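You operate a simulated robot arm through the tools that you are given. There is no shell and no other tool. Be economical: measure what you need, move in short steps, check, and stop when the job is done.

You run a simulated robot arm. Do the job below in one go: nothing can be reset, and whatever is moved stays where it is left.

## Task
Refill the powder tank from the CARD can to about MAX, then test it.
Fine: POWDER dial to 0 first; can back, tank lid shut and the dial at 3, then press TEST once; leave the other can; leave the delivery's other controls.

Only the result counts: the job must be done as asked and must still hold three seconds after the hand-in. Knocking over, shifting, dropping, spilling or breaking anything else fails it. A push-on lid holds only when it is set on centred and level and pressed home; a screw cap is set on level and turned clockwise until tight.

## Robot
A 7-joint arm with a two-finger parallel gripper, fixed in place. Base frame: the origin is at the foot of the arm, x ahead of it, y to its left, z up; the work surface is at about z = 90. Readings come in cm, degrees, newtons and seconds.
With the tool pointing down near the work surface it reaches from about 34 to 76 cm from the base axis. Its first joint turns from -115.0 to 115.0 degrees. Payload 3.91 kg.
The TCP is the grasp point between the finger pads, 3 cm short of the fingertips. In the tool frame z runs along the fingers and y along their closing line. The gripper opens to 11 cm. The fingers are 2 cm wide and 1 cm thick; the gripper's body (4.8 by 11.2 cm) begins 5.5 cm behind the TCP.
Orientation is told as [roll, pitch, yaw] about the base's x, y, z axes, in that order, counted from this pose: with the fingers straight down and closing along the base's y, the tool's x points along the base's -x, its y along +y and its z along -z.

## Interface
- The arm moves only by the tool send_rows. Its argument "increments" is a list of rows, each an object (a shift or turn left out is 0, a gripper value left out holds the last) with "rotation": the turn, a rotation vector about the base's x, y, z in units of 60 degrees (1.0 is 60 degrees), a list of three; "xyz": the shift along the base's x, y, z in units of 200 mm (1.0 is 200 mm), a list of three; "claw": the opening, from 0 (shut) to 1 (fully open). In form: [{"rotation": [ax, ay, az], "xyz": [x, y, z], "claw": claw}, ...]. A call has 1 to 8 rows; each row is the pose to reach, as a shift and turn from the pose commanded when the call began. A call with a number of a shift or a turn outside -1 to 1 is refused whole. A row lasts 0.2 s, in which the tool goes at most 5 cm and 8.6 degrees; a call with a longer step from one row to the next is refused whole, and so is a gripper value outside its range. Where a pose cannot be reached the arm comes as near as it can. A force on the tool above 40 N (or 10 N above the force at the start of the call, whichever is more), or a blocked arm, ends the call early, and 0.2 s more pass. Each finger travels about 10.8 cm/s and halts on what it meets, pressing with about 41 N; the grip force reading is that of the motor and also rises with nothing between the fingers. The clock runs only during rows and for 0.2 s after the last one: add rows that repeat a pose to give the fingers time. It gives the time, the measured TCP pose, the force on the tool (base axes), the opening and the grip force at its end, in the units of the frame above (readings bear some noise).
- Cameras (640 x 400 px; columns grow to the right, rows downward): "scene" is fixed at [4.94, -50.09, 152.04]; the picture's right is [0.05, -1.00, 0.00], its down [-0.67, -0.03, -0.74] and it looks along [0.74, 0.04, -0.68] (base axes); focal length 236 px, centre (320, 200). "wrist" rides on the gripper at [7.2, 1.7, -10.3] in the tool frame; the picture's right is [-0.23, 0.97, 0.00], its down [-0.76, -0.18, -0.62] and it looks along [-0.61, -0.14, 0.78] (tool axes); focal length 222 px, centre (320, 200). There is no depth. A picture from a camera that has moved, and an enlarged one, comes with that camera's place and axes in the base frame and with its lens.
- grab_frame(camera): a new picture of that camera. The clock stands still meanwhile.
- slide_trunk(by): slides the trunk up (or, below 0, down) by that many cm; the arm rides with it, the base frame stays. It gives what a move gives, with no picture.
- enlarge(camera, box): a new picture of the part [left, top, right, bottom] of that camera's present view, enlarged. The clock stands still meanwhile.
- hand_in(): hands the job in; it is judged then, once.

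Go step by step. Nothing tells you positions but the pictures and the camera data: compare them with the known pose of the tool, close in by small moves and look again before you grip or let go. The budget is 120 turns and 68 pictures, counting those below and the enlarged ones. Unless the task says otherwise, let go and move clear before handing in, and close with one line.

The tools are called as name(argument=value, ...) on one line, values as JSON. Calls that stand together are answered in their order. send_rows: Moves the arm, as the interface text tells. Its arguments: {"type":"object","properties":{"increments":{"type":"array","items":{"type":"object","properties":{"rotation":{"type":"array","items":{"type":"number"}},"xyz":{"type":"array","items":{"type":"number"}},"claw":{"type":"number"}}}}},"required":["increments"]} The other tools are called the same way: slide_trunk (by) slides the trunk up or down; grab_frame (camera) takes a picture; enlarge (camera, box) takes an enlarged picture of a part of a camera's view; hand_in () hands the job in.

At the start:

```text
time: 0.0
tool_pos: [29.89, -28.61, 131.63]
orientation: [0.0, 0.0, 0.0]
contact_force: [-0.9, -0.8, 0.6]
gripper_width: 11.0
grasp_force: 0.1
trunk travel left (down, up): [-80.0, 19.0]
```

scene: 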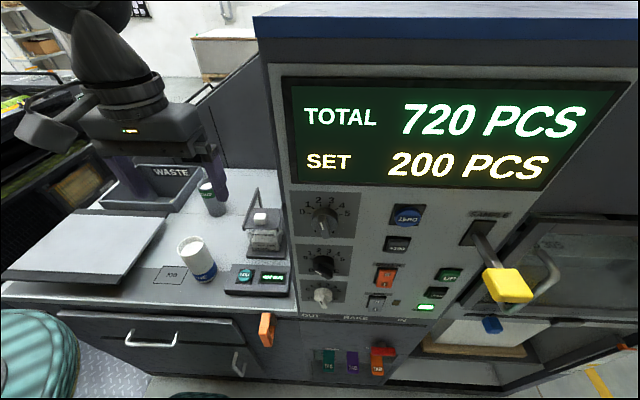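
wrist: 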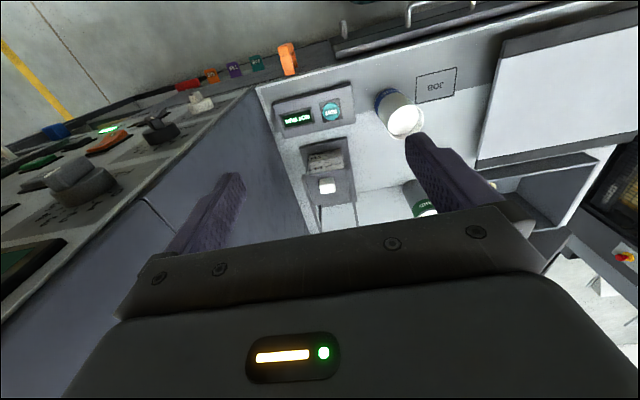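

I see a press delivery on the right with dials, two cans and a small powder device on the left. I'll take enlarged views to read the labels.

enlarge(camera="scene", box=[140, 160, 300, 300])

enlarge(camera="scene", box=[280, 180, 480, 320])

enlarge(camera="wrist", box=[250, 60, 470, 220])

```text
2.86 times, centred on (220, 230) of scene
camera zoom: at [4.94, -50.09, 152.04], right [0.05, -1.0, 0.0], down [-0.67, -0.03, -0.74], along [0.74, 0.04, -0.68], focal length 675 px, centre (606, 114)
```

zoom: 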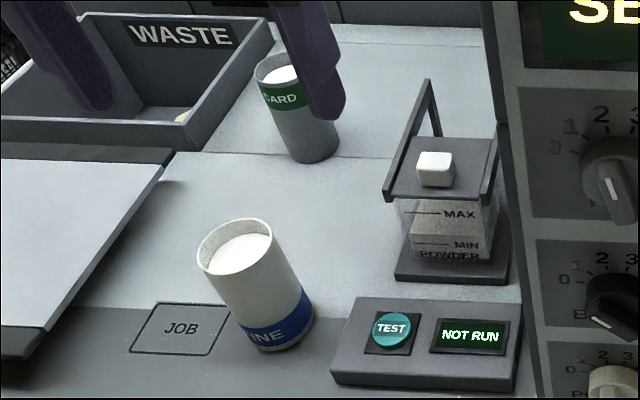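

```text
2.86 times, centred on (380, 250) of scene
camera zoom: at [4.94, -50.09, 152.04], right [0.05, -1.0, 0.0], down [-0.67, -0.03, -0.74], along [0.74, 0.04, -0.68], focal length 675 px, centre (149, 57)
```

zoom: 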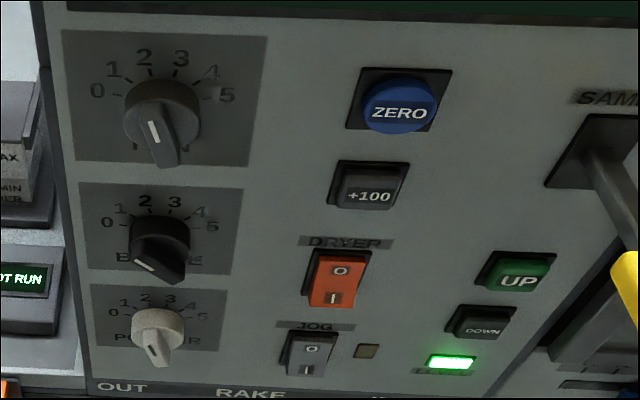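

```text
2.50 times, centred on (360, 140) of wrist
camera zoom: at [22.74, -26.97, 141.83], right [0.23, 0.97, 0.0], down [0.76, -0.18, 0.62], along [0.61, -0.14, -0.78], focal length 555 px, centre (220, 350)
```

zoom: 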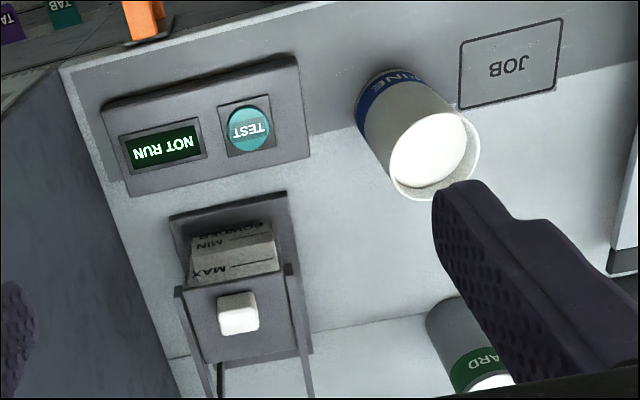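

The dials sit on a vertical panel facing -x, with POWDER the lowest, at about (28.5, -49, 102). I'll turn the tool toward +x, backing away from the panel, to see the dials closely.

send_rows(increments=[{"xyz": [-0.1, -0.08, 0], "rotation": [0, -0.138, 0]}, {"xyz": [-0.2, -0.16, 0], "rotation": [0, -0.276, 0]}, {"xyz": [-0.3, -0.24, 0], "rotation": [0, -0.414, 0]}, {"xyz": [-0.4, -0.32, 0], "rotation": [0, -0.552, 0]}, {"xyz": [-0.5, -0.4, 0], "rotation": [0, -0.69, 0]}, {"xyz": [-0.6, -0.48, 0], "rotation": [0, -0.828, 0]}, {"xyz": [-0.7, -0.56, 0], "rotation": [0, -0.966, 0]}, {"xyz": [-0.8, -0.64, 0], "rotation": [0, -1.0, 0]}])

```text
time: 1.8
tool_pos: [13.93, -41.55, 131.8]
orientation: [-0.1, -60.1, 0.1]
contact_force: [-0.4, 0.1, -1.2]
gripper_width: 10.99
grasp_force: 0.1
trunk travel left (down, up): [-80.0, 19.0]
```

send_rows(increments=[{"xyz": [0, -0.08, -0.15], "rotation": [0, -0.125, 0]}, {"xyz": [0, -0.15, -0.35], "rotation": [0, -0.25, 0]}, {"xyz": [0, -0.2, -0.55], "rotation": [0, -0.375, 0]}, {"xyz": [0, -0.25, -0.75], "rotation": [0, -0.5, 0]}, {"xyz": [0, -0.3, -0.95], "rotation": [0, -0.5, 0]}])

grab_frame(camera="wrist")

grab_frame(camera="scene")

```text
time: 3.0
tool_pos: [14.05, -47.6, 112.75]
orientation: [-170.8, -89.9, 170.9]
contact_force: [-0.5, -0.3, 1.1]
gripper_width: 11.01
grasp_force: 0.0
trunk travel left (down, up): [-80.0, 19.0]
```

```text
62 pictures are left
camera wrist: at [3.84, -45.88, 105.24], right [0.0, 0.97, 0.23], down [-0.62, -0.18, 0.76], along [0.78, -0.14, 0.61], focal length 222 px, centre (320, 200)
```

wrist: 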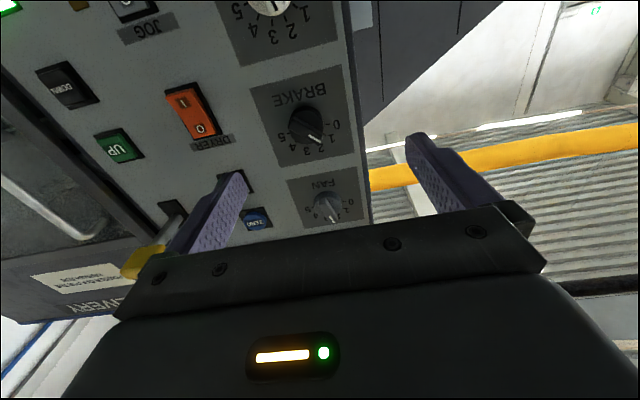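

```text
61 pictures are left
```

scene: 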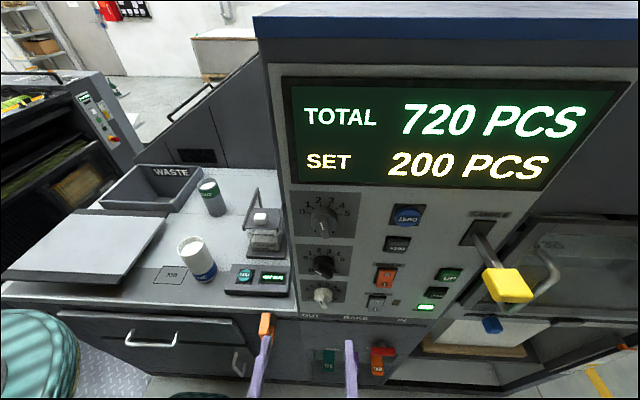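

POWDER is the lowest dial, just above the current view. I'll go down to look at it squarely.

send_rows(increments=[{"xyz": [-0.1, 0, -0.2]}, {"xyz": [-0.2, 0, -0.4]}, {"xyz": [-0.2, 0, -0.6]}])

enlarge(camera="wrist", box=[200, 0, 420, 160])

```text
time: 3.8
tool_pos: [10.22, -47.09, 100.55]
orientation: [1.1, -90.0, -1.0]
contact_force: [0.2, 0.7, 0.7]
gripper_width: 11.01
grasp_force: 0.0
trunk travel left (down, up): [-80.0, 19.0]
```

```text
2.50 times, centred on (310, 80) of wrist
camera zoom: at [-0.06, -45.44, 93.28], right [0.0, 0.97, 0.23], down [-0.62, -0.18, 0.76], along [0.78, -0.14, 0.61], focal length 555 px, centre (345, 500)
```

zoom: 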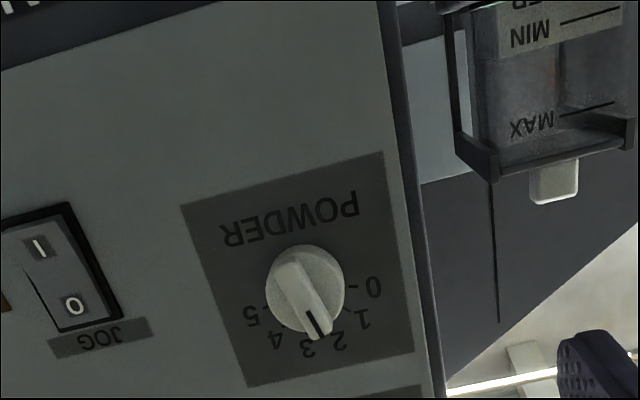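

The POWDER pointer sits near 2. I'll zoom in more to measure the scale's angles.

enlarge(camera="wrist", box=[262, 70, 350, 125])

enlarge(camera="scene", box=[296, 272, 352, 307])

```text
7.27 times, centred on (306, 98) of wrist
camera zoom: at [-0.06, -45.44, 93.28], right [0.0, 0.97, 0.23], down [-0.62, -0.18, 0.76], along [0.78, -0.14, 0.61], focal length 1615 px, centre (422, 946)
```

zoom: 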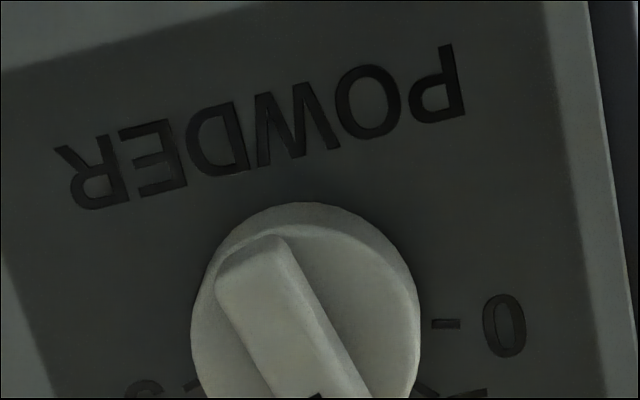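

```text
11.43 times, centred on (324, 290) of scene
camera zoom: at [4.94, -50.09, 152.04], right [0.05, -1.0, 0.0], down [-0.67, -0.03, -0.74], along [0.74, 0.04, -0.68], focal length 2700 px, centre (274, -823)
```

zoom: 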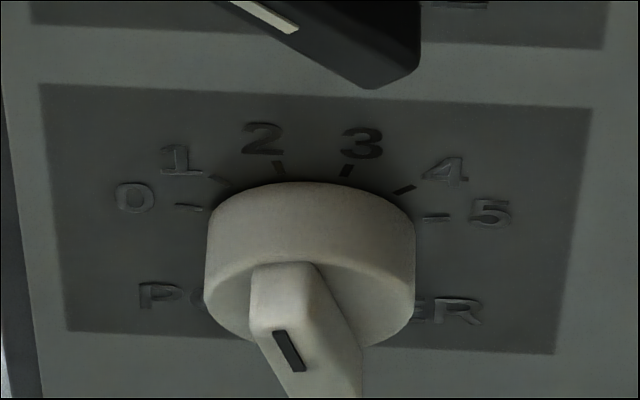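

The dial's steps are 30° and it stands at 2 (-15°). Its centre is about (29.7, -49.35, 102.1), and the wing's front is at x≈26.9. I'll line up with the wing, tilted -15°.

send_rows(increments=[{"xyz": [0.15, -0.06, 0.04], "rotation": [-0.125, 0, 0], "claw": 0.4}, {"xyz": [0.35, -0.113, 0.078], "rotation": [-0.25, 0, 0], "claw": 0.4}, {"xyz": [0.55, -0.113, 0.078], "rotation": [-0.25, 0, 0], "claw": 0.4}, {"xyz": [0.55, -0.113, 0.078], "rotation": [-0.25, 0, 0], "claw": 0.4}])

grab_frame(camera="wrist")

enlarge(camera="scene", box=[260, 240, 388, 320])

```text
time: 4.8
tool_pos: [21.17, -50.51, 102.36]
orientation: [-89.7, -75.3, 90.0]
contact_force: [-0.4, 0.3, -1.1]
gripper_width: 4.41
grasp_force: 0.0
out of reach, approached as far as the arm can: row 2, 3, 4
trunk travel left (down, up): [-80.0, 19.0]
```

```text
57 pictures are left
camera wrist: at [10.87, -50.82, 94.8], right [0.0, 1.0, -0.03], down [-0.62, 0.02, 0.78], along [0.78, 0.02, 0.62], focal length 222 px, centre (320, 200)
```

wrist: 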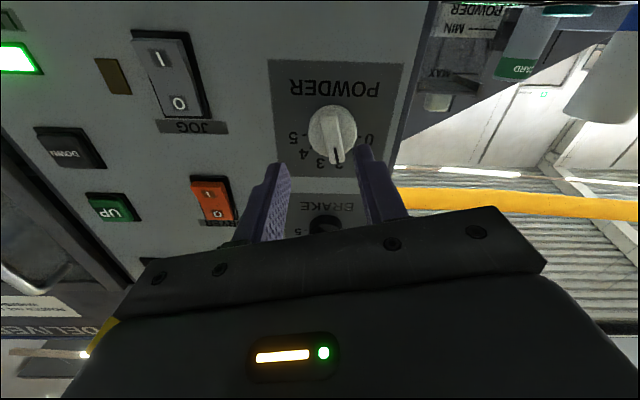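

```text
5.00 times, centred on (324, 280) of scene
camera zoom: at [4.94, -50.09, 152.04], right [0.05, -1.0, 0.0], down [-0.67, -0.03, -0.74], along [0.74, 0.04, -0.68], focal length 1181 px, centre (300, -200)
```

zoom: 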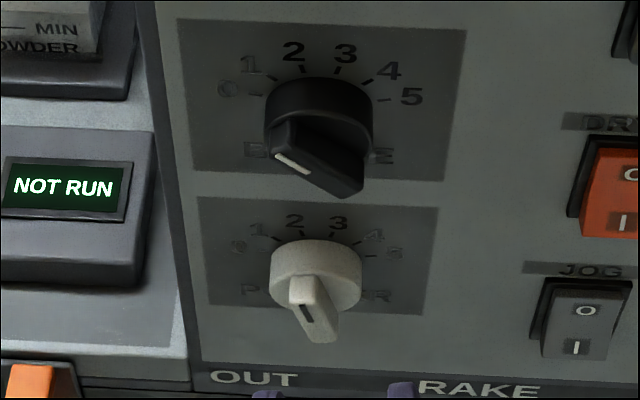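

The pose is right except that y is 1 cm out of reach. I'll back off, lower the trunk a bit and try again with the arm relatively higher.

send_rows(increments=[{"xyz": [-0.2, 0, 0]}, {"xyz": [-0.4, 0, 0]}])

slide_trunk(by=-15)

```text
time: 5.4
tool_pos: [12.84, -50.63, 102.42]
orientation: [-90.1, -75.2, 90.2]
contact_force: [-1.2, -0.3, 0.0]
gripper_width: 4.39
grasp_force: 0.1
trunk travel left (down, up): [-80.0, 19.0]
```

```text
time: 7.2
tool_pos: [12.97, -50.7, 87.32]
orientation: [-89.8, -75.2, 90.0]
contact_force: [0.4, 0.0, -0.2]
gripper_width: 4.38
grasp_force: 0.1
trunk travel left (down, up): [-65.0, 34.0]
```

send_rows(increments=[{"xyz": [0.0, 0.02, 0.2]}, {"xyz": [0, 0.04, 0.4]}, {"xyz": [0.0, 0.0675, 0.6]}, {"xyz": [0.15, 0.0675, 0.74]}, {"xyz": [0.25, 0.0675, 0.74]}, {"xyz": [0.4, 0.0675, 0.74]}])

```text
time: 8.6
tool_pos: [21.27, -49.17, 102.26]
orientation: [-90.0, -75.2, 90.1]
contact_force: [1.2, -1.3, 0.7]
gripper_width: 4.4
grasp_force: 0.0
trunk travel left (down, up): [-65.0, 34.0]
```

That pose is now reached. I'll advance around the wing.

send_rows(increments=[{"xyz": [0.1, -0.008, -0.008]}, {"xyz": [0.19, -0.008, -0.008]}])

grab_frame(camera="wrist")

enlarge(camera="scene", box=[260, 240, 388, 320])

```text
time: 9.2
tool_pos: [25.22, -49.28, 102.09]
orientation: [-89.8, -75.2, 89.8]
contact_force: [0.0, -0.1, -0.8]
gripper_width: 4.4
grasp_force: 0.1
trunk travel left (down, up): [-65.0, 34.0]
```

```text
55 pictures are left
camera wrist: at [14.92, -49.54, 94.54], right [0.0, 1.0, -0.03], down [-0.62, 0.02, 0.78], along [0.78, 0.02, 0.62], focal length 222 px, centre (320, 200)
```

wrist: 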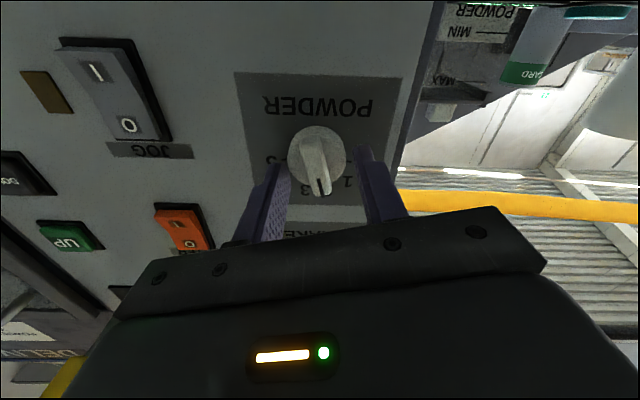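

```text
5.00 times, centred on (324, 280) of scene
camera zoom: at [4.94, -50.09, 152.04], right [0.05, -1.0, 0.0], down [-0.67, -0.03, -0.74], along [0.74, 0.04, -0.68], focal length 1181 px, centre (300, -200)
```

zoom: 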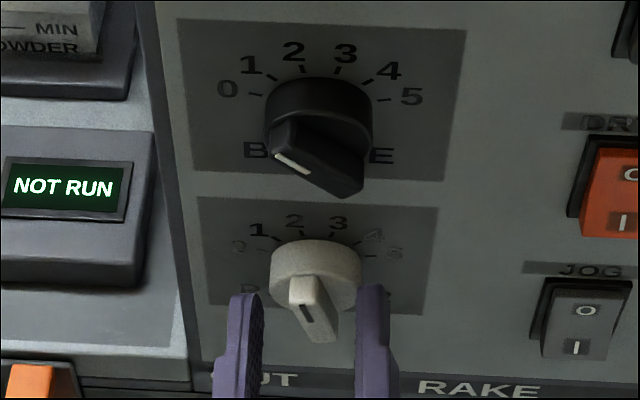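

The fingers straddle the wing, so I'll close on it.

send_rows(increments=[{"claw": 0.2}, {"claw": 0.05}, {"claw": 0.05}])

enlarge(camera="scene", box=[260, 240, 388, 320])

```text
time: 9.9
tool_pos: [25.25, -49.56, 102.19]
orientation: [-90.0, -75.1, 90.1]
contact_force: [5.1, -14.1, 11.0]
gripper_width: 3.76
grasp_force: 44.7
trunk travel left (down, up): [-65.0, 34.0]
```

```text
5.00 times, centred on (324, 280) of scene
camera zoom: at [4.94, -50.09, 152.04], right [0.05, -1.0, 0.0], down [-0.67, -0.03, -0.74], along [0.74, 0.04, -0.68], focal length 1181 px, centre (300, -200)
```

zoom: 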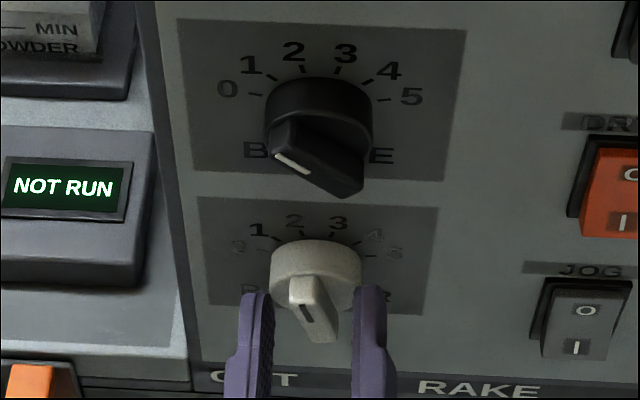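

The fingers met the round knob at 3.8 cm wide, so they are too deep. I'll open, back off 0.8 cm and close on the wing.

send_rows(increments=[{"claw": 0.4}, {"xyz": [-0.04, 0, 0], "claw": 0.4}, {"xyz": [-0.04, 0.005, -0.003], "claw": 0.4}, {"xyz": [-0.04, 0.005, -0.003], "claw": 0.2}, {"xyz": [-0.04, 0.005, -0.003], "claw": 0.05}, {"xyz": [-0.04, 0.005, -0.003], "claw": 0.05}])

enlarge(camera="scene", box=[260, 240, 388, 320])

```text
time: 11.3
tool_pos: [24.19, -49.47, 102.06]
orientation: [-90.3, -75.1, 90.3]
contact_force: [3.9, -19.4, 11.8]
gripper_width: 1.28
grasp_force: 44.9
trunk travel left (down, up): [-65.0, 34.0]
```

```text
5.00 times, centred on (324, 280) of scene
camera zoom: at [4.94, -50.09, 152.04], right [0.05, -1.0, 0.0], down [-0.67, -0.03, -0.74], along [0.74, 0.04, -0.68], focal length 1181 px, centre (300, -200)
```

zoom: 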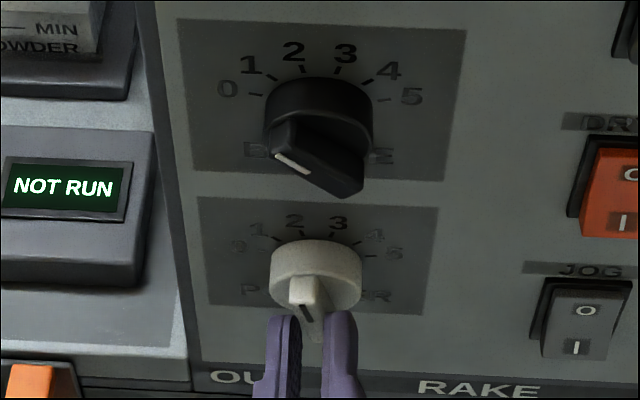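

I have the wing, 1.28 cm wide. I'll turn it -60° to 0.

send_rows(increments=[{"xyz": [0, -0.012, 0.002], "rotation": [-0.125, 0, 0]}, {"xyz": [0, -0.012, 0.002], "rotation": [-0.25, 0, 0]}, {"xyz": [0, -0.012, 0.002], "rotation": [-0.375, 0, 0]}, {"xyz": [0, -0.012, 0.002], "rotation": [-0.5, 0, 0]}, {"xyz": [0, -0.012, 0.002], "rotation": [-0.625, 0, 0]}, {"xyz": [0, -0.012, 0.002], "rotation": [-0.75, 0, 0]}, {"xyz": [0, -0.012, 0.002], "rotation": [-0.875, 0, 0]}, {"xyz": [0, -0.012, 0.002], "rotation": [-1.0, 0, 0]}])

enlarge(camera="scene", box=[260, 240, 388, 320])

```text
time: 11.9
tool_pos: [24.16, -49.56, 102.13]
orientation: [-88.5, -65.6, 90.9]
contact_force: [-4.4, 12.6, 1.6]
gripper_width: 1.32
grasp_force: 44.7
out of reach, approached as far as the arm can: row 2
trunk travel left (down, up): [-65.0, 34.0]
stopped in row 2: the force on the tool passed its limit (the readings are from after the stop); the commanded pose is now the measured one
```

```text
5.00 times, centred on (324, 280) of scene
camera zoom: at [4.94, -50.09, 152.04], right [0.05, -1.0, 0.0], down [-0.67, -0.03, -0.74], along [0.74, 0.04, -0.68], focal length 1181 px, centre (300, -200)
```

zoom: 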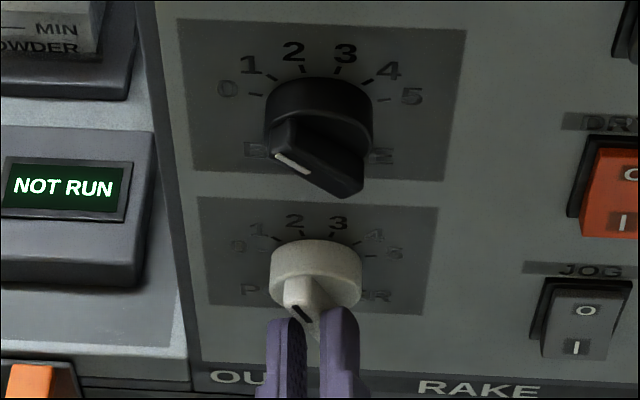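

The dial turned about 10°, then the arm's roll limit stopped it. I'll release, back away, and regrip with the hand rolled half a turn, where there should be range.

send_rows(increments=[{"claw": 0.25}, {"claw": 0.25}, {"xyz": [-0.2, 0, 0], "claw": 0.25}, {"xyz": [-0.4, 0, 0]}, {"xyz": [-0.6, 0, 0], "rotation": [0.14, 0, 0]}, {"xyz": [-0.6, 0, 0], "rotation": [0.28, 0, 0]}, {"xyz": [-0.6, 0, 0], "rotation": [0.42, 0, 0]}, {"xyz": [-0.6, 0, 0], "rotation": [0.56, 0, 0]}])

send_rows(increments=[{"rotation": [0.125, 0, 0]}, {"rotation": [0.25, 0, 0]}, {"rotation": [0.375, 0, 0]}, {"rotation": [0.5, 0, 0]}, {"rotation": [0.625, 0, 0]}, {"rotation": [0.75, 0, 0]}, {"rotation": [0.875, 0, 0]}, {"rotation": [1.0, 0, 0]}])

send_rows(increments=[{"rotation": [0.125, 0, 0]}, {"rotation": [0.25, 0, 0]}, {"rotation": [0.375, 0, 0]}, {"rotation": [0.5, 0, 0]}, {"rotation": [0.625, 0, 0]}, {"rotation": [0.75, 0, 0]}, {"rotation": [0.875, 0, 0]}, {"rotation": [1.0, 0, 0]}])

send_rows(increments=[{"rotation": [0.14, 0, 0]}, {"rotation": [0.28, 0, 0]}, {"rotation": [0.42, 0, 0]}, {"rotation": [0.44, 0, 0]}])

grab_frame(camera="wrist")

enlarge(camera="scene", box=[260, 240, 388, 320])

```text
time: 13.7
tool_pos: [12.29, -49.78, 102.04]
orientation: [92.7, -80.5, -90.6]
contact_force: [0.1, -0.3, 0.2]
gripper_width: 2.78
grasp_force: 0.2
trunk travel left (down, up): [-65.0, 34.0]
```

```text
time: 15.5
tool_pos: [12.3, -49.79, 101.95]
orientation: [92.1, -20.5, -90.1]
contact_force: [-0.7, 0.3, -0.5]
gripper_width: 2.74
grasp_force: 0.1
trunk travel left (down, up): [-65.0, 34.0]
```

```text
time: 17.3
tool_pos: [12.25, -49.8, 102.01]
orientation: [92.1, 39.5, -90.0]
contact_force: [-0.2, 0.2, -0.3]
gripper_width: 2.77
grasp_force: 0.0
trunk travel left (down, up): [-65.0, 34.0]
```

```text
time: 18.3
tool_pos: [12.18, -49.9, 101.9]
orientation: [91.8, 65.8, -90.2]
contact_force: [-0.1, -1.2, -0.4]
gripper_width: 2.76
grasp_force: 0.1
trunk travel left (down, up): [-65.0, 34.0]
```

```text
50 pictures are left
camera wrist: at [1.88, -48.08, 109.02], right [-0.04, -0.98, 0.19], down [-0.62, -0.13, -0.78], along [0.79, -0.15, -0.6], focal length 222 px, centre (320, 200)
```

wrist: 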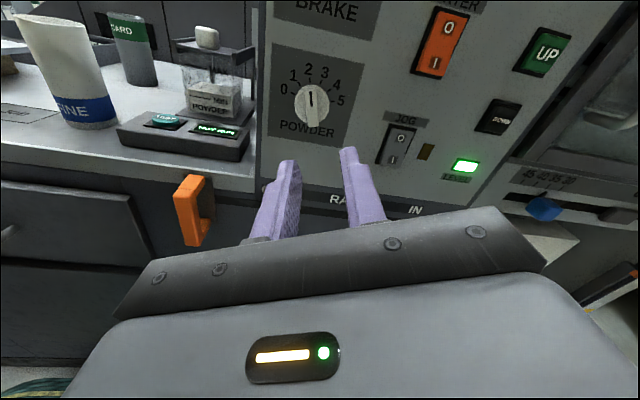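

```text
5.00 times, centred on (324, 280) of scene
camera zoom: at [4.94, -50.09, 152.04], right [0.05, -1.0, 0.0], down [-0.67, -0.03, -0.74], along [0.74, 0.04, -0.68], focal length 1181 px, centre (300, -200)
```

zoom: 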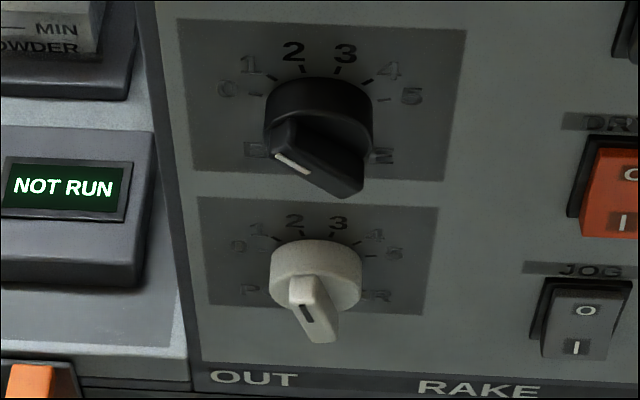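

The dial is detented and sprang back to 2. The view is better now, so I'll align at -15° plus the half turn and move in on the wing.

send_rows(increments=[{"xyz": [0.15, 0.02, 0.01], "rotation": [0.13, 0.01, 0.025], "claw": 0.28}, {"xyz": [0.3, 0.02, 0.01], "rotation": [0.155, 0.012, 0.028], "claw": 0.28}, {"xyz": [0.45, 0.02, 0.01], "rotation": [0.155, 0.012, 0.028], "claw": 0.28}, {"xyz": [0.53, 0.02, 0.01], "rotation": [0.155, 0.012, 0.028], "claw": 0.28}, {"xyz": [0.6, 0.02, 0.01], "rotation": [0.155, 0.012, 0.028], "claw": 0.28}])

grab_frame(camera="wrist")

```text
time: 19.5
tool_pos: [24.25, -49.58, 102.24]
orientation: [89.4, 75.0, -91.0]
contact_force: [0.4, -0.2, -0.5]
gripper_width: 3.09
grasp_force: 0.1
trunk travel left (down, up): [-65.0, 34.0]
```

```text
48 pictures are left
camera wrist: at [14.02, -49.25, 109.63], right [0.0, -1.0, 0.03], down [-0.63, -0.02, -0.78], along [0.78, -0.02, -0.63], focal length 222 px, centre (320, 200)
```

wrist: 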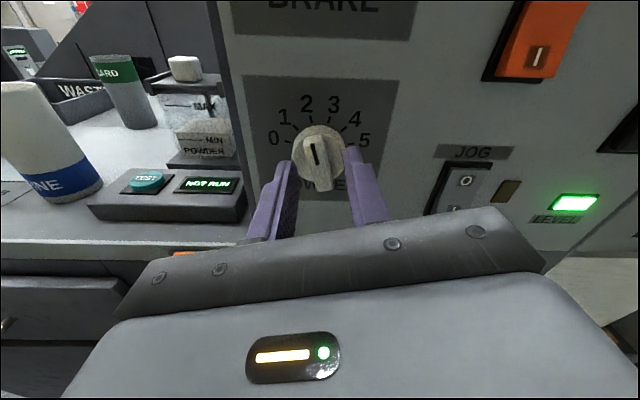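

I'll close on the wing and begin turning it.

send_rows(increments=[{"claw": 0.05}, {"claw": 0.05}, {"claw": 0.05}])

send_rows(increments=[{"rotation": [-0.125, 0, 0]}, {"rotation": [-0.25, 0, 0]}, {"rotation": [-0.375, 0, 0]}, {"rotation": [-0.5, 0, 0]}, {"rotation": [-0.625, 0, 0]}, {"rotation": [-0.75, 0, 0]}, {"rotation": [-0.875, 0, 0]}, {"rotation": [-1.0, 0, 0]}])

grab_frame(camera="wrist")

```text
time: 20.3
tool_pos: [24.25, -49.39, 102.17]
orientation: [89.3, 75.1, -91.0]
contact_force: [-0.6, 9.3, -7.0]
gripper_width: 1.28
grasp_force: 45.8
trunk travel left (down, up): [-65.0, 34.0]
```

```text
time: 22.1
tool_pos: [24.21, -49.24, 102.16]
orientation: [90.0, 14.8, -90.2]
contact_force: [-3.5, 19.7, -19.3]
gripper_width: 1.29
grasp_force: 45.3
trunk travel left (down, up): [-65.0, 34.0]
```

```text
47 pictures are left
camera wrist: at [13.99, -42.66, 105.46], right [0.0, -0.47, 0.88], down [-0.63, -0.69, -0.37], along [0.78, -0.55, -0.29], focal length 222 px, centre (320, 200)
```

wrist: 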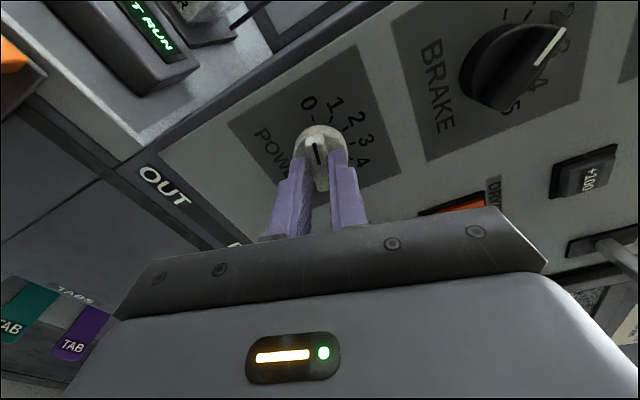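

The pointer is now at 0. I'll release, back off and check.

send_rows(increments=[{"claw": 0.28}, {"claw": 0.28}, {"xyz": [-0.2, 0, 0], "claw": 0.28}, {"xyz": [-0.4, 0, 0]}, {"xyz": [-0.55, 0, 0]}, {"xyz": [-0.55, 0, 0.2]}])

enlarge(camera="scene", box=[260, 240, 388, 320])

enlarge(camera="scene", box=[176, 170, 304, 250])

```text
time: 23.5
tool_pos: [13.0, -49.61, 106.18]
orientation: [90.2, 15.1, -90.1]
contact_force: [0.0, 0.7, -0.1]
gripper_width: 3.08
grasp_force: 0.1
trunk travel left (down, up): [-65.0, 34.0]
```

```text
5.00 times, centred on (324, 280) of scene
camera zoom: at [4.94, -50.09, 152.04], right [0.05, -1.0, 0.0], down [-0.67, -0.03, -0.74], along [0.74, 0.04, -0.68], focal length 1181 px, centre (300, -200)
```

zoom: 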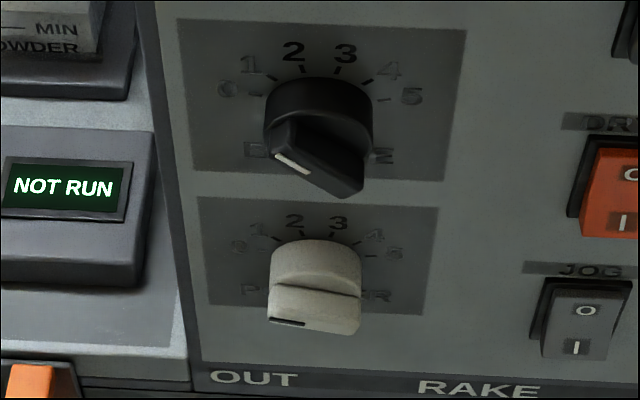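

```text
5.00 times, centred on (240, 210) of scene
camera zoom: at [4.94, -50.09, 152.04], right [0.05, -1.0, 0.0], down [-0.67, -0.03, -0.74], along [0.74, 0.04, -0.68], focal length 1181 px, centre (720, 150)
```

zoom: 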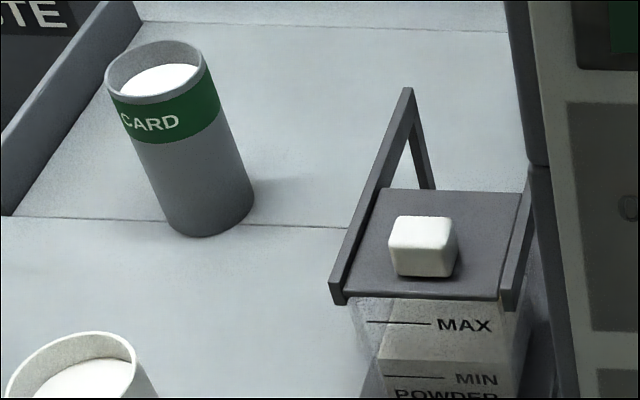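

The dial reads 0. Next I need a close look at the tank lid, so I'll turn the tool back down over the table in front of the tank.

send_rows(increments=[{"xyz": [0, 0.05, 0.1], "rotation": [-0.0835, 0.0641, 0.0835]}, {"xyz": [0, 0.1, 0.2], "rotation": [-0.167, 0.1282, 0.167]}, {"xyz": [0, 0.15, 0.35], "rotation": [-0.2505, 0.1923, 0.2505]}, {"xyz": [0, 0.2, 0.5], "rotation": [-0.334, 0.2565, 0.334]}, {"xyz": [0, 0.25, 0.65], "rotation": [-0.4175, 0.3206, 0.4175]}, {"xyz": [0, 0.3, 0.8], "rotation": [-0.501, 0.3848, 0.501]}, {"xyz": [0, 0.35, 0.9], "rotation": [-0.5845, 0.4489, 0.5845]}, {"xyz": [0, 0.4, 0.9], "rotation": [-0.668, 0.513, 0.668]}])

send_rows(increments=[{"xyz": [0, 0.1, 0], "rotation": [-0.0835, 0.0641, 0.0835]}, {"xyz": [0.1, 0.2, 0], "rotation": [-0.167, 0.1282, 0.167]}, {"xyz": [0.2, 0.3, 0], "rotation": [-0.2505, 0.1923, 0.2505]}, {"xyz": [0.35, 0.4, 0], "rotation": [-0.334, 0.2565, 0.334]}, {"xyz": [0.5, 0.5, 0], "rotation": [-0.4175, 0.3206, 0.4175]}, {"xyz": [0.65, 0.55, 0], "rotation": [-0.501, 0.3848, 0.501]}, {"xyz": [0.8, 0.6, 0], "rotation": [-0.5845, 0.4489, 0.5845]}, {"xyz": [0.9, 0.6, 0], "rotation": [-0.668, 0.513, 0.668]}])

grab_frame(camera="wrist")

```text
time: 25.3
tool_pos: [13.32, -41.42, 124.16]
orientation: [48.4, -12.4, -48.4]
contact_force: [-0.5, -0.1, -0.2]
gripper_width: 3.09
grasp_force: 0.0
trunk travel left (down, up): [-65.0, 34.0]
```

```text
time: 27.1
tool_pos: [31.1, -29.62, 124.02]
orientation: [0.1, -0.2, 0.0]
contact_force: [-0.7, -0.3, 0.3]
gripper_width: 3.08
grasp_force: 0.0
trunk travel left (down, up): [-65.0, 34.0]
```

```text
44 pictures are left
camera wrist: at [23.98, -27.98, 134.33], right [0.23, 0.97, 0.0], down [0.76, -0.18, 0.62], along [0.61, -0.14, -0.78], focal length 222 px, centre (320, 200)
```

wrist: 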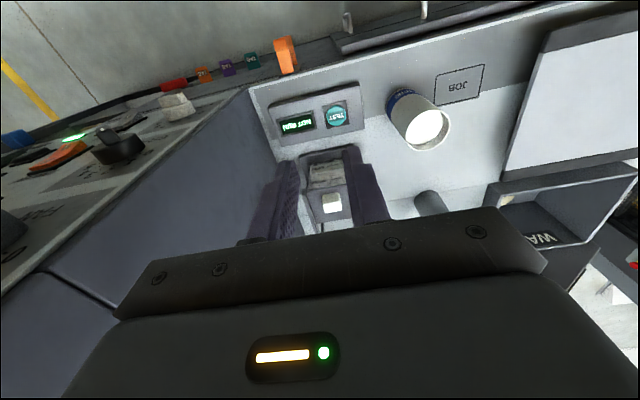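

enlarge(camera="wrist", box=[250, 90, 410, 240])

```text
2.67 times, centred on (330, 165) of wrist
camera zoom: at [23.98, -27.98, 134.33], right [0.23, 0.97, 0.0], down [0.76, -0.18, 0.62], along [0.61, -0.14, -0.78], focal length 592 px, centre (293, 293)
```

zoom: 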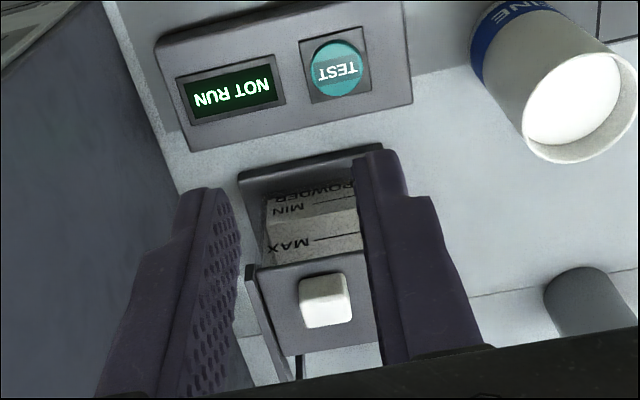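

send_rows(increments=[{"xyz": [0.2, 0.1, 0.05], "claw": 0.5}, {"xyz": [0.4, 0.2, 0.05], "claw": 1}, {"xyz": [0.6, 0.3, 0.05], "claw": 1}, {"xyz": [0.8, 0.4, 0.05], "claw": 1}, {"xyz": [0.95, 0.45, 0.05], "claw": 1}])

enlarge(camera="wrist", box=[100, 0, 420, 200])

enlarge(camera="scene", box=[176, 170, 304, 250])

```text
time: 28.3
tool_pos: [50.28, -20.19, 125.16]
orientation: [0.2, -0.1, 0.0]
contact_force: [0.0, 0.1, -0.1]
gripper_width: 11.0
grasp_force: 0.0
trunk travel left (down, up): [-65.0, 34.0]
```

```text
2.00 times, centred on (260, 100) of wrist
camera zoom: at [43.09, -18.61, 135.4], right [0.23, 0.97, 0.0], down [0.76, -0.18, 0.62], along [0.61, -0.14, -0.78], focal length 444 px, centre (440, 400)
```

zoom: 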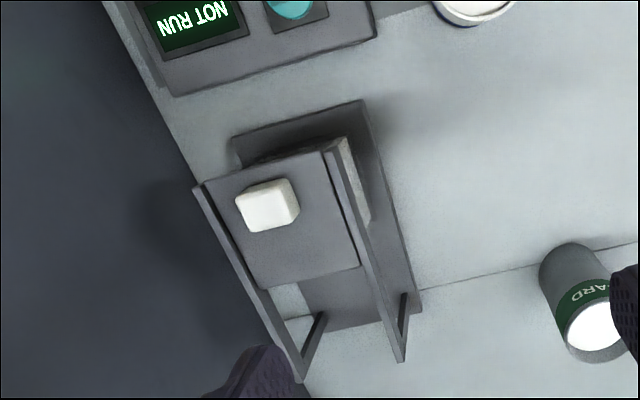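

```text
5.00 times, centred on (240, 210) of scene
camera zoom: at [4.94, -50.09, 152.04], right [0.05, -1.0, 0.0], down [-0.67, -0.03, -0.74], along [0.74, 0.04, -0.68], focal length 1181 px, centre (720, 150)
```

zoom: 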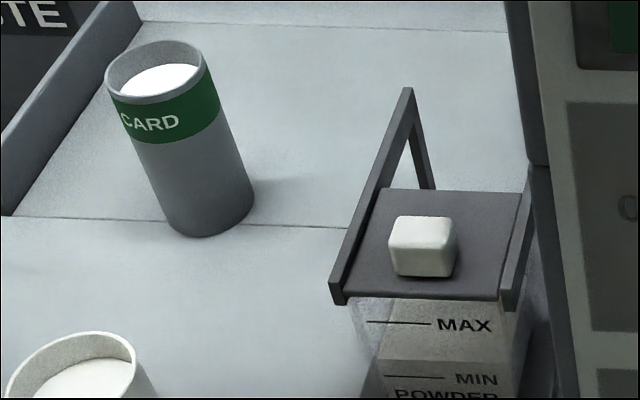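

The lid slides along rails toward +x and carries a white knob at about (48.5, -31.5, 105). I'll hover above the knob and check.

send_rows(increments=[{"xyz": [-0.05, -0.2, 0], "claw": 0.45}, {"xyz": [-0.09, -0.4, -0.1], "claw": 0.45}, {"xyz": [-0.09, -0.565, -0.25], "claw": 0.45}, {"xyz": [-0.09, -0.565, -0.45], "claw": 0.45}, {"xyz": [-0.09, -0.565, -0.6], "claw": 0.45}])

grab_frame(camera="wrist")

enlarge(camera="scene", box=[176, 170, 304, 250])

```text
time: 29.5
tool_pos: [48.67, -31.68, 113.2]
orientation: [0.3, -0.2, 0.1]
contact_force: [0.2, 0.1, 0.0]
gripper_width: 4.96
grasp_force: 0.1
trunk travel left (down, up): [-65.0, 34.0]
```

```text
40 pictures are left
camera wrist: at [41.43, -30.01, 123.43], right [0.23, 0.97, 0.01], down [0.76, -0.18, 0.62], along [0.61, -0.14, -0.78], focal length 222 px, centre (320, 200)
```

wrist: 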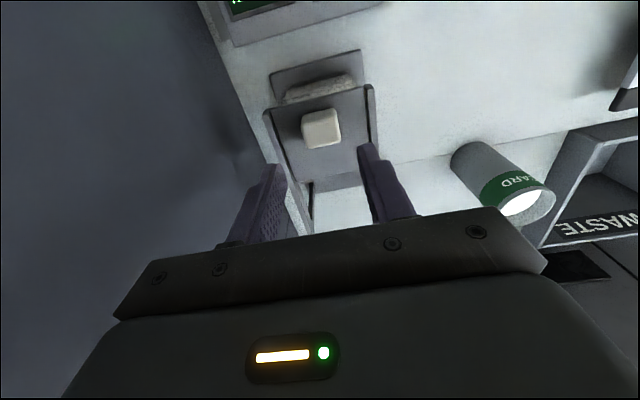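

```text
5.00 times, centred on (240, 210) of scene
camera zoom: at [4.94, -50.09, 152.04], right [0.05, -1.0, 0.0], down [-0.67, -0.03, -0.74], along [0.74, 0.04, -0.68], focal length 1181 px, centre (720, 150)
```

zoom: 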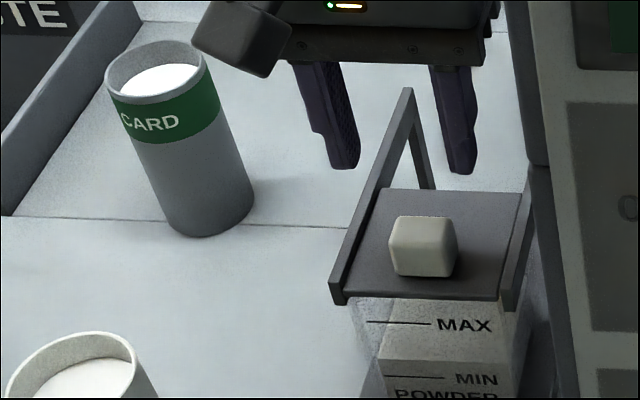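

The knob is centred at about (48.6, -31.5) with its top at about 104.7. I'll descend around it and grip.

send_rows(increments=[{"xyz": [0, 0.008, -0.15]}, {"xyz": [0, 0.008, -0.28]}, {"xyz": [0, 0.008, -0.34]}, {"xyz": [0, 0.008, -0.34], "claw": 0.3}, {"xyz": [0, 0.008, -0.34], "claw": 0.15}, {"xyz": [0, 0.008, -0.34], "claw": 0.15}])

enlarge(camera="scene", box=[176, 170, 304, 250])

```text
time: 30.9
tool_pos: [48.39, -31.56, 106.46]
orientation: [0.3, -0.1, 0.1]
contact_force: [-2.2, 3.0, -3.9]
gripper_width: 3.19
grasp_force: 44.6
trunk travel left (down, up): [-65.0, 34.0]
```

```text
5.00 times, centred on (240, 210) of scene
camera zoom: at [4.94, -50.09, 152.04], right [0.05, -1.0, 0.0], down [-0.67, -0.03, -0.74], along [0.74, 0.04, -0.68], focal length 1181 px, centre (720, 150)
```

zoom: 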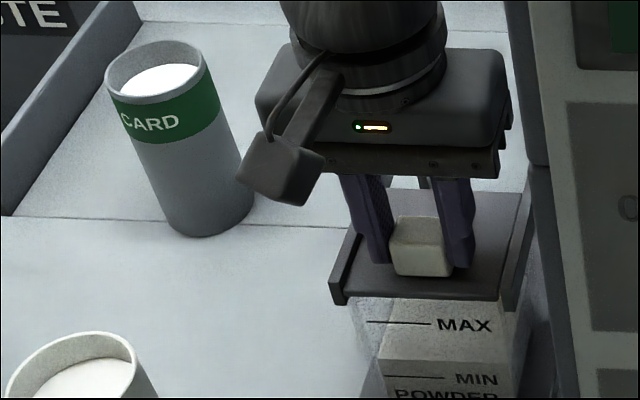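

The knob is gripped. I'll slide the lid toward +x.

send_rows(increments=[{"xyz": [0.04, 0, 0]}, {"xyz": [0.09, 0, 0]}, {"xyz": [0.14, 0, 0]}, {"xyz": [0.19, 0, 0]}, {"xyz": [0.24, 0, 0]}, {"xyz": [0.3, 0, 0]}, {"xyz": [0.35, 0, 0]}])

enlarge(camera="scene", box=[176, 170, 304, 250])

```text
time: 32.5
tool_pos: [55.54, -31.54, 106.3]
orientation: [0.1, -0.3, 0.0]
contact_force: [1.8, 3.1, 16.4]
gripper_width: 3.17
grasp_force: 45.0
trunk travel left (down, up): [-65.0, 34.0]
```

```text
5.00 times, centred on (240, 210) of scene
camera zoom: at [4.94, -50.09, 152.04], right [0.05, -1.0, 0.0], down [-0.67, -0.03, -0.74], along [0.74, 0.04, -0.68], focal length 1181 px, centre (720, 150)
```

zoom: 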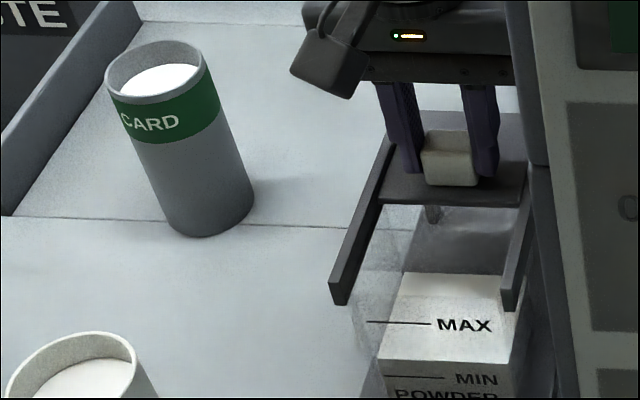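

The lid slides well. I'll go on until it stops.

send_rows(increments=[{"xyz": [0.05, 0, 0.002]}, {"xyz": [0.1, 0, 0.002]}, {"xyz": [0.15, 0, 0.002]}])

enlarge(camera="scene", box=[216, 180, 312, 240])

```text
time: 33.2
tool_pos: [57.25, -31.63, 106.34]
orientation: [0.6, 0.8, -0.2]
contact_force: [-19.0, 13.7, 8.4]
gripper_width: 3.17
grasp_force: 44.8
trunk travel left (down, up): [-65.0, 34.0]
stopped in row 3: the force on the tool passed its limit (the readings are from after the stop); the commanded pose is now the measured one
```

```text
6.67 times, centred on (264, 210) of scene
camera zoom: at [4.94, -50.09, 152.04], right [0.05, -1.0, 0.0], down [-0.67, -0.03, -0.74], along [0.74, 0.04, -0.68], focal length 1575 px, centre (693, 133)
```

zoom: 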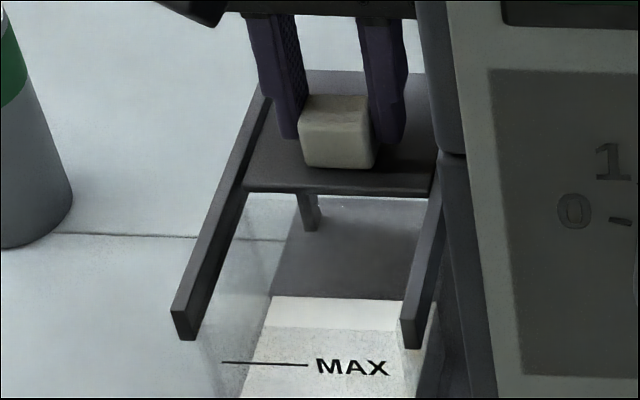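

The lid is fully open (closed at TCP x=48.4, now 57.2). I'll release it, rise, and inspect the tank level and the can.

send_rows(increments=[{"claw": 0.45}, {"claw": 0.45}, {"xyz": [0, 0, 0.15]}, {"xyz": [0, 0, 0.35]}, {"xyz": [0, 0.1, 0.55], "claw": 0.6}, {"xyz": [-0.1, 0.3, 0.75], "claw": 0.8}, {"xyz": [-0.2, 0.5, 0.75], "claw": 1}, {"xyz": [-0.3, 0.65, 0.75], "claw": 1}])

grab_frame(camera="wrist")

enlarge(camera="scene", box=[180, 150, 308, 230])

```text
refused: row 6 steps farther than a row can; nothing moved
```

```text
35 pictures are left
camera wrist: at [50.27, -29.92, 116.73], right [0.23, 0.97, 0.01], down [0.77, -0.19, 0.61], along [0.59, -0.14, -0.79], focal length 222 px, centre (320, 200)
```

wrist: 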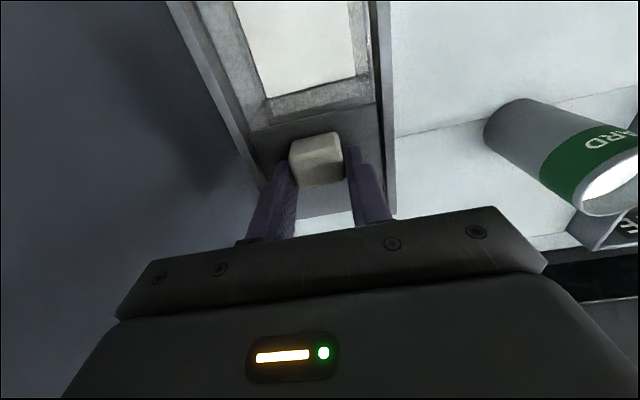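

```text
5.00 times, centred on (244, 190) of scene
camera zoom: at [4.94, -50.09, 152.04], right [0.05, -1.0, 0.0], down [-0.67, -0.03, -0.74], along [0.74, 0.04, -0.68], focal length 1181 px, centre (700, 250)
```

zoom: 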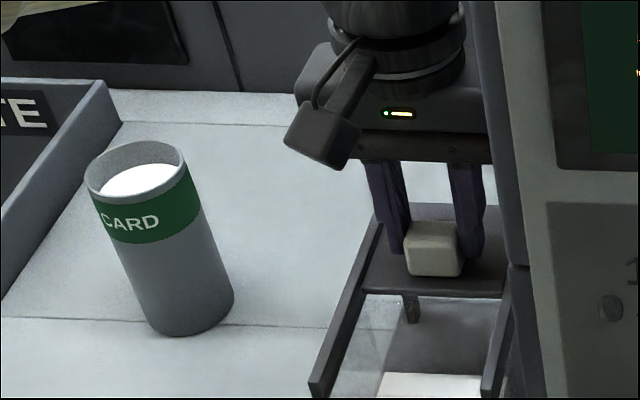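

The tank opening is centred at about (50.5, -31.6), and the CARD can stands at about (64, -9.6), 13 cm tall and nearly full. I'll release the lid and rise.

send_rows(increments=[{"claw": 0.45}, {"claw": 0.45}, {"xyz": [0, 0, 0.15]}, {"xyz": [0, 0, 0.35]}, {"xyz": [0, 0.1, 0.5], "claw": 0.6}, {"xyz": [-0.1, 0.2, 0.65], "claw": 0.8}, {"xyz": [-0.2, 0.3, 0.8], "claw": 1}, {"xyz": [-0.25, 0.3, 0.9], "claw": 1}])

send_rows(increments=[{"rotation": [0, -0.14, 0]}, {"rotation": [0, -0.28, 0]}, {"rotation": [0, -0.42, 0]}, {"rotation": [0, -0.56, 0]}, {"rotation": [0, -0.7, 0]}, {"rotation": [0, -0.84, 0]}, {"rotation": [0, -0.98, 0]}])

send_rows(increments=[{"rotation": [0, -0.14, 0]}, {"rotation": [0, -0.187, 0]}])

send_rows(increments=[{"rotation": [0, 0, -0.14]}, {"rotation": [0, 0, -0.28]}, {"rotation": [0, 0, -0.417]}])

```text
time: 35.0
tool_pos: [52.39, -25.77, 124.1]
orientation: [0.5, 0.6, -0.3]
contact_force: [-0.1, -0.2, 0.5]
gripper_width: 10.98
grasp_force: 0.1
trunk travel left (down, up): [-65.0, 34.0]
```

```text
time: 36.6
tool_pos: [52.65, -25.7, 124.23]
orientation: [0.7, -58.1, -0.2]
contact_force: [-0.5, -1.0, -0.1]
gripper_width: 11.01
grasp_force: 0.1
trunk travel left (down, up): [-65.0, 34.0]
```

```text
time: 37.2
tool_pos: [52.58, -25.74, 124.18]
orientation: [0.8, -69.3, -0.3]
contact_force: [0.1, 0.0, 0.8]
gripper_width: 11.02
grasp_force: 0.1
trunk travel left (down, up): [-65.0, 34.0]
```

```text
time: 38.0
tool_pos: [52.65, -25.68, 124.1]
orientation: [0.5, -69.3, -25.1]
contact_force: [0.4, 0.1, -0.5]
gripper_width: 10.99
grasp_force: 0.1
trunk travel left (down, up): [-65.0, 34.0]
```

Reached. I'll now dry-run the pouring roll, empty, at the pour position to be sure the arm can do it.

send_rows(increments=[{"xyz": [0, -0.03, -0.2], "rotation": [0.127, -0.059, 0], "claw": 0.65}, {"xyz": [0, -0.06, -0.4], "rotation": [0.254, -0.118, 0]}, {"xyz": [0, -0.06, -0.55], "rotation": [0.381, -0.178, 0]}, {"xyz": [0, -0.06, -0.55], "rotation": [0.508, -0.237, 0]}, {"xyz": [0, -0.06, -0.55], "rotation": [0.634, -0.296, 0]}, {"xyz": [0, -0.06, -0.55], "rotation": [0.761, -0.355, 0]}, {"xyz": [0, -0.06, -0.55], "rotation": [0.888, -0.414, 0]}])

send_rows(increments=[{"rotation": [0.127, -0.059, 0]}, {"rotation": [0.254, -0.118, 0]}, {"rotation": [0.381, -0.178, 0]}, {"rotation": [0.508, -0.237, 0]}, {"rotation": [0.634, -0.296, 0]}, {"rotation": [0.761, -0.355, 0]}])

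grab_frame(camera="scene")

```text
time: 39.6
tool_pos: [52.78, -26.88, 113.05]
orientation: [78.5, -28.8, -91.3]
contact_force: [-0.7, -0.5, -0.3]
gripper_width: 7.12
grasp_force: 0.0
trunk travel left (down, up): [-65.0, 34.0]
```

```text
time: 41.0
tool_pos: [52.85, -27.08, 113.02]
orientation: [97.6, 18.0, -93.2]
contact_force: [-0.6, -0.3, -0.8]
gripper_width: 7.13
grasp_force: 0.0
trunk travel left (down, up): [-65.0, 34.0]
```

```text
33 pictures are left
```

scene: 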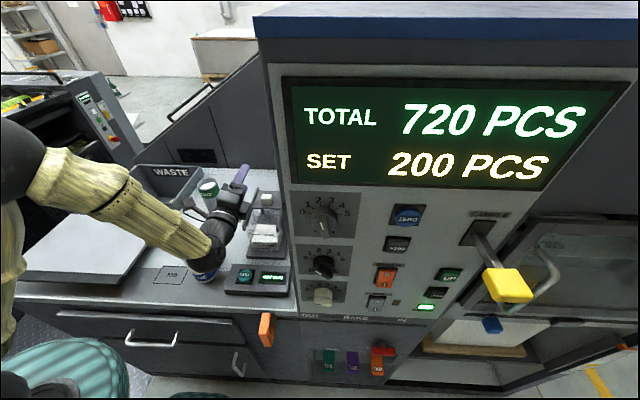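

The roll works through about 109°. I'll unroll and go to a position behind the CARD can.

send_rows(increments=[{"rotation": [-0.127, 0.059, 0]}, {"rotation": [-0.254, 0.118, 0]}, {"rotation": [-0.381, 0.178, 0]}, {"xyz": [0, 0.1, 0.1], "rotation": [-0.508, 0.237, 0]}, {"xyz": [0, 0.2, 0.2], "rotation": [-0.634, 0.296, 0]}, {"xyz": [0, 0.3, 0.3], "rotation": [-0.761, 0.355, 0]}, {"xyz": [0, 0.4, 0.4], "rotation": [-0.888, 0.414, 0]}])

send_rows(increments=[{"xyz": [0, 0.1, 0], "rotation": [-0.127, 0.059, 0], "claw": 1}, {"xyz": [0, 0.2, 0], "rotation": [-0.254, 0.118, 0]}, {"xyz": [0, 0.3, 0], "rotation": [-0.381, 0.178, 0]}, {"xyz": [0, 0.4, 0], "rotation": [-0.508, 0.237, 0]}, {"xyz": [0, 0.5, 0], "rotation": [-0.634, 0.296, 0]}, {"xyz": [0, 0.6, 0], "rotation": [-0.761, 0.355, 0]}, {"xyz": [0.05, 0.67, 0], "rotation": [-0.761, 0.355, 0]}])

```text
time: 42.6
tool_pos: [52.63, -18.77, 121.54]
orientation: [74.0, -36.6, -89.1]
contact_force: [0.0, 0.0, -0.3]
gripper_width: 7.14
grasp_force: 0.1
trunk travel left (down, up): [-65.0, 34.0]
```

```text
time: 44.2
tool_pos: [53.71, -10.46, 123.17]
orientation: [2.6, -68.1, -25.7]
contact_force: [-0.1, -2.0, -0.7]
gripper_width: 10.99
grasp_force: 0.1
out of reach, approached as far as the arm can: row 3, 5, 6, 7
trunk travel left (down, up): [-65.0, 34.0]
```

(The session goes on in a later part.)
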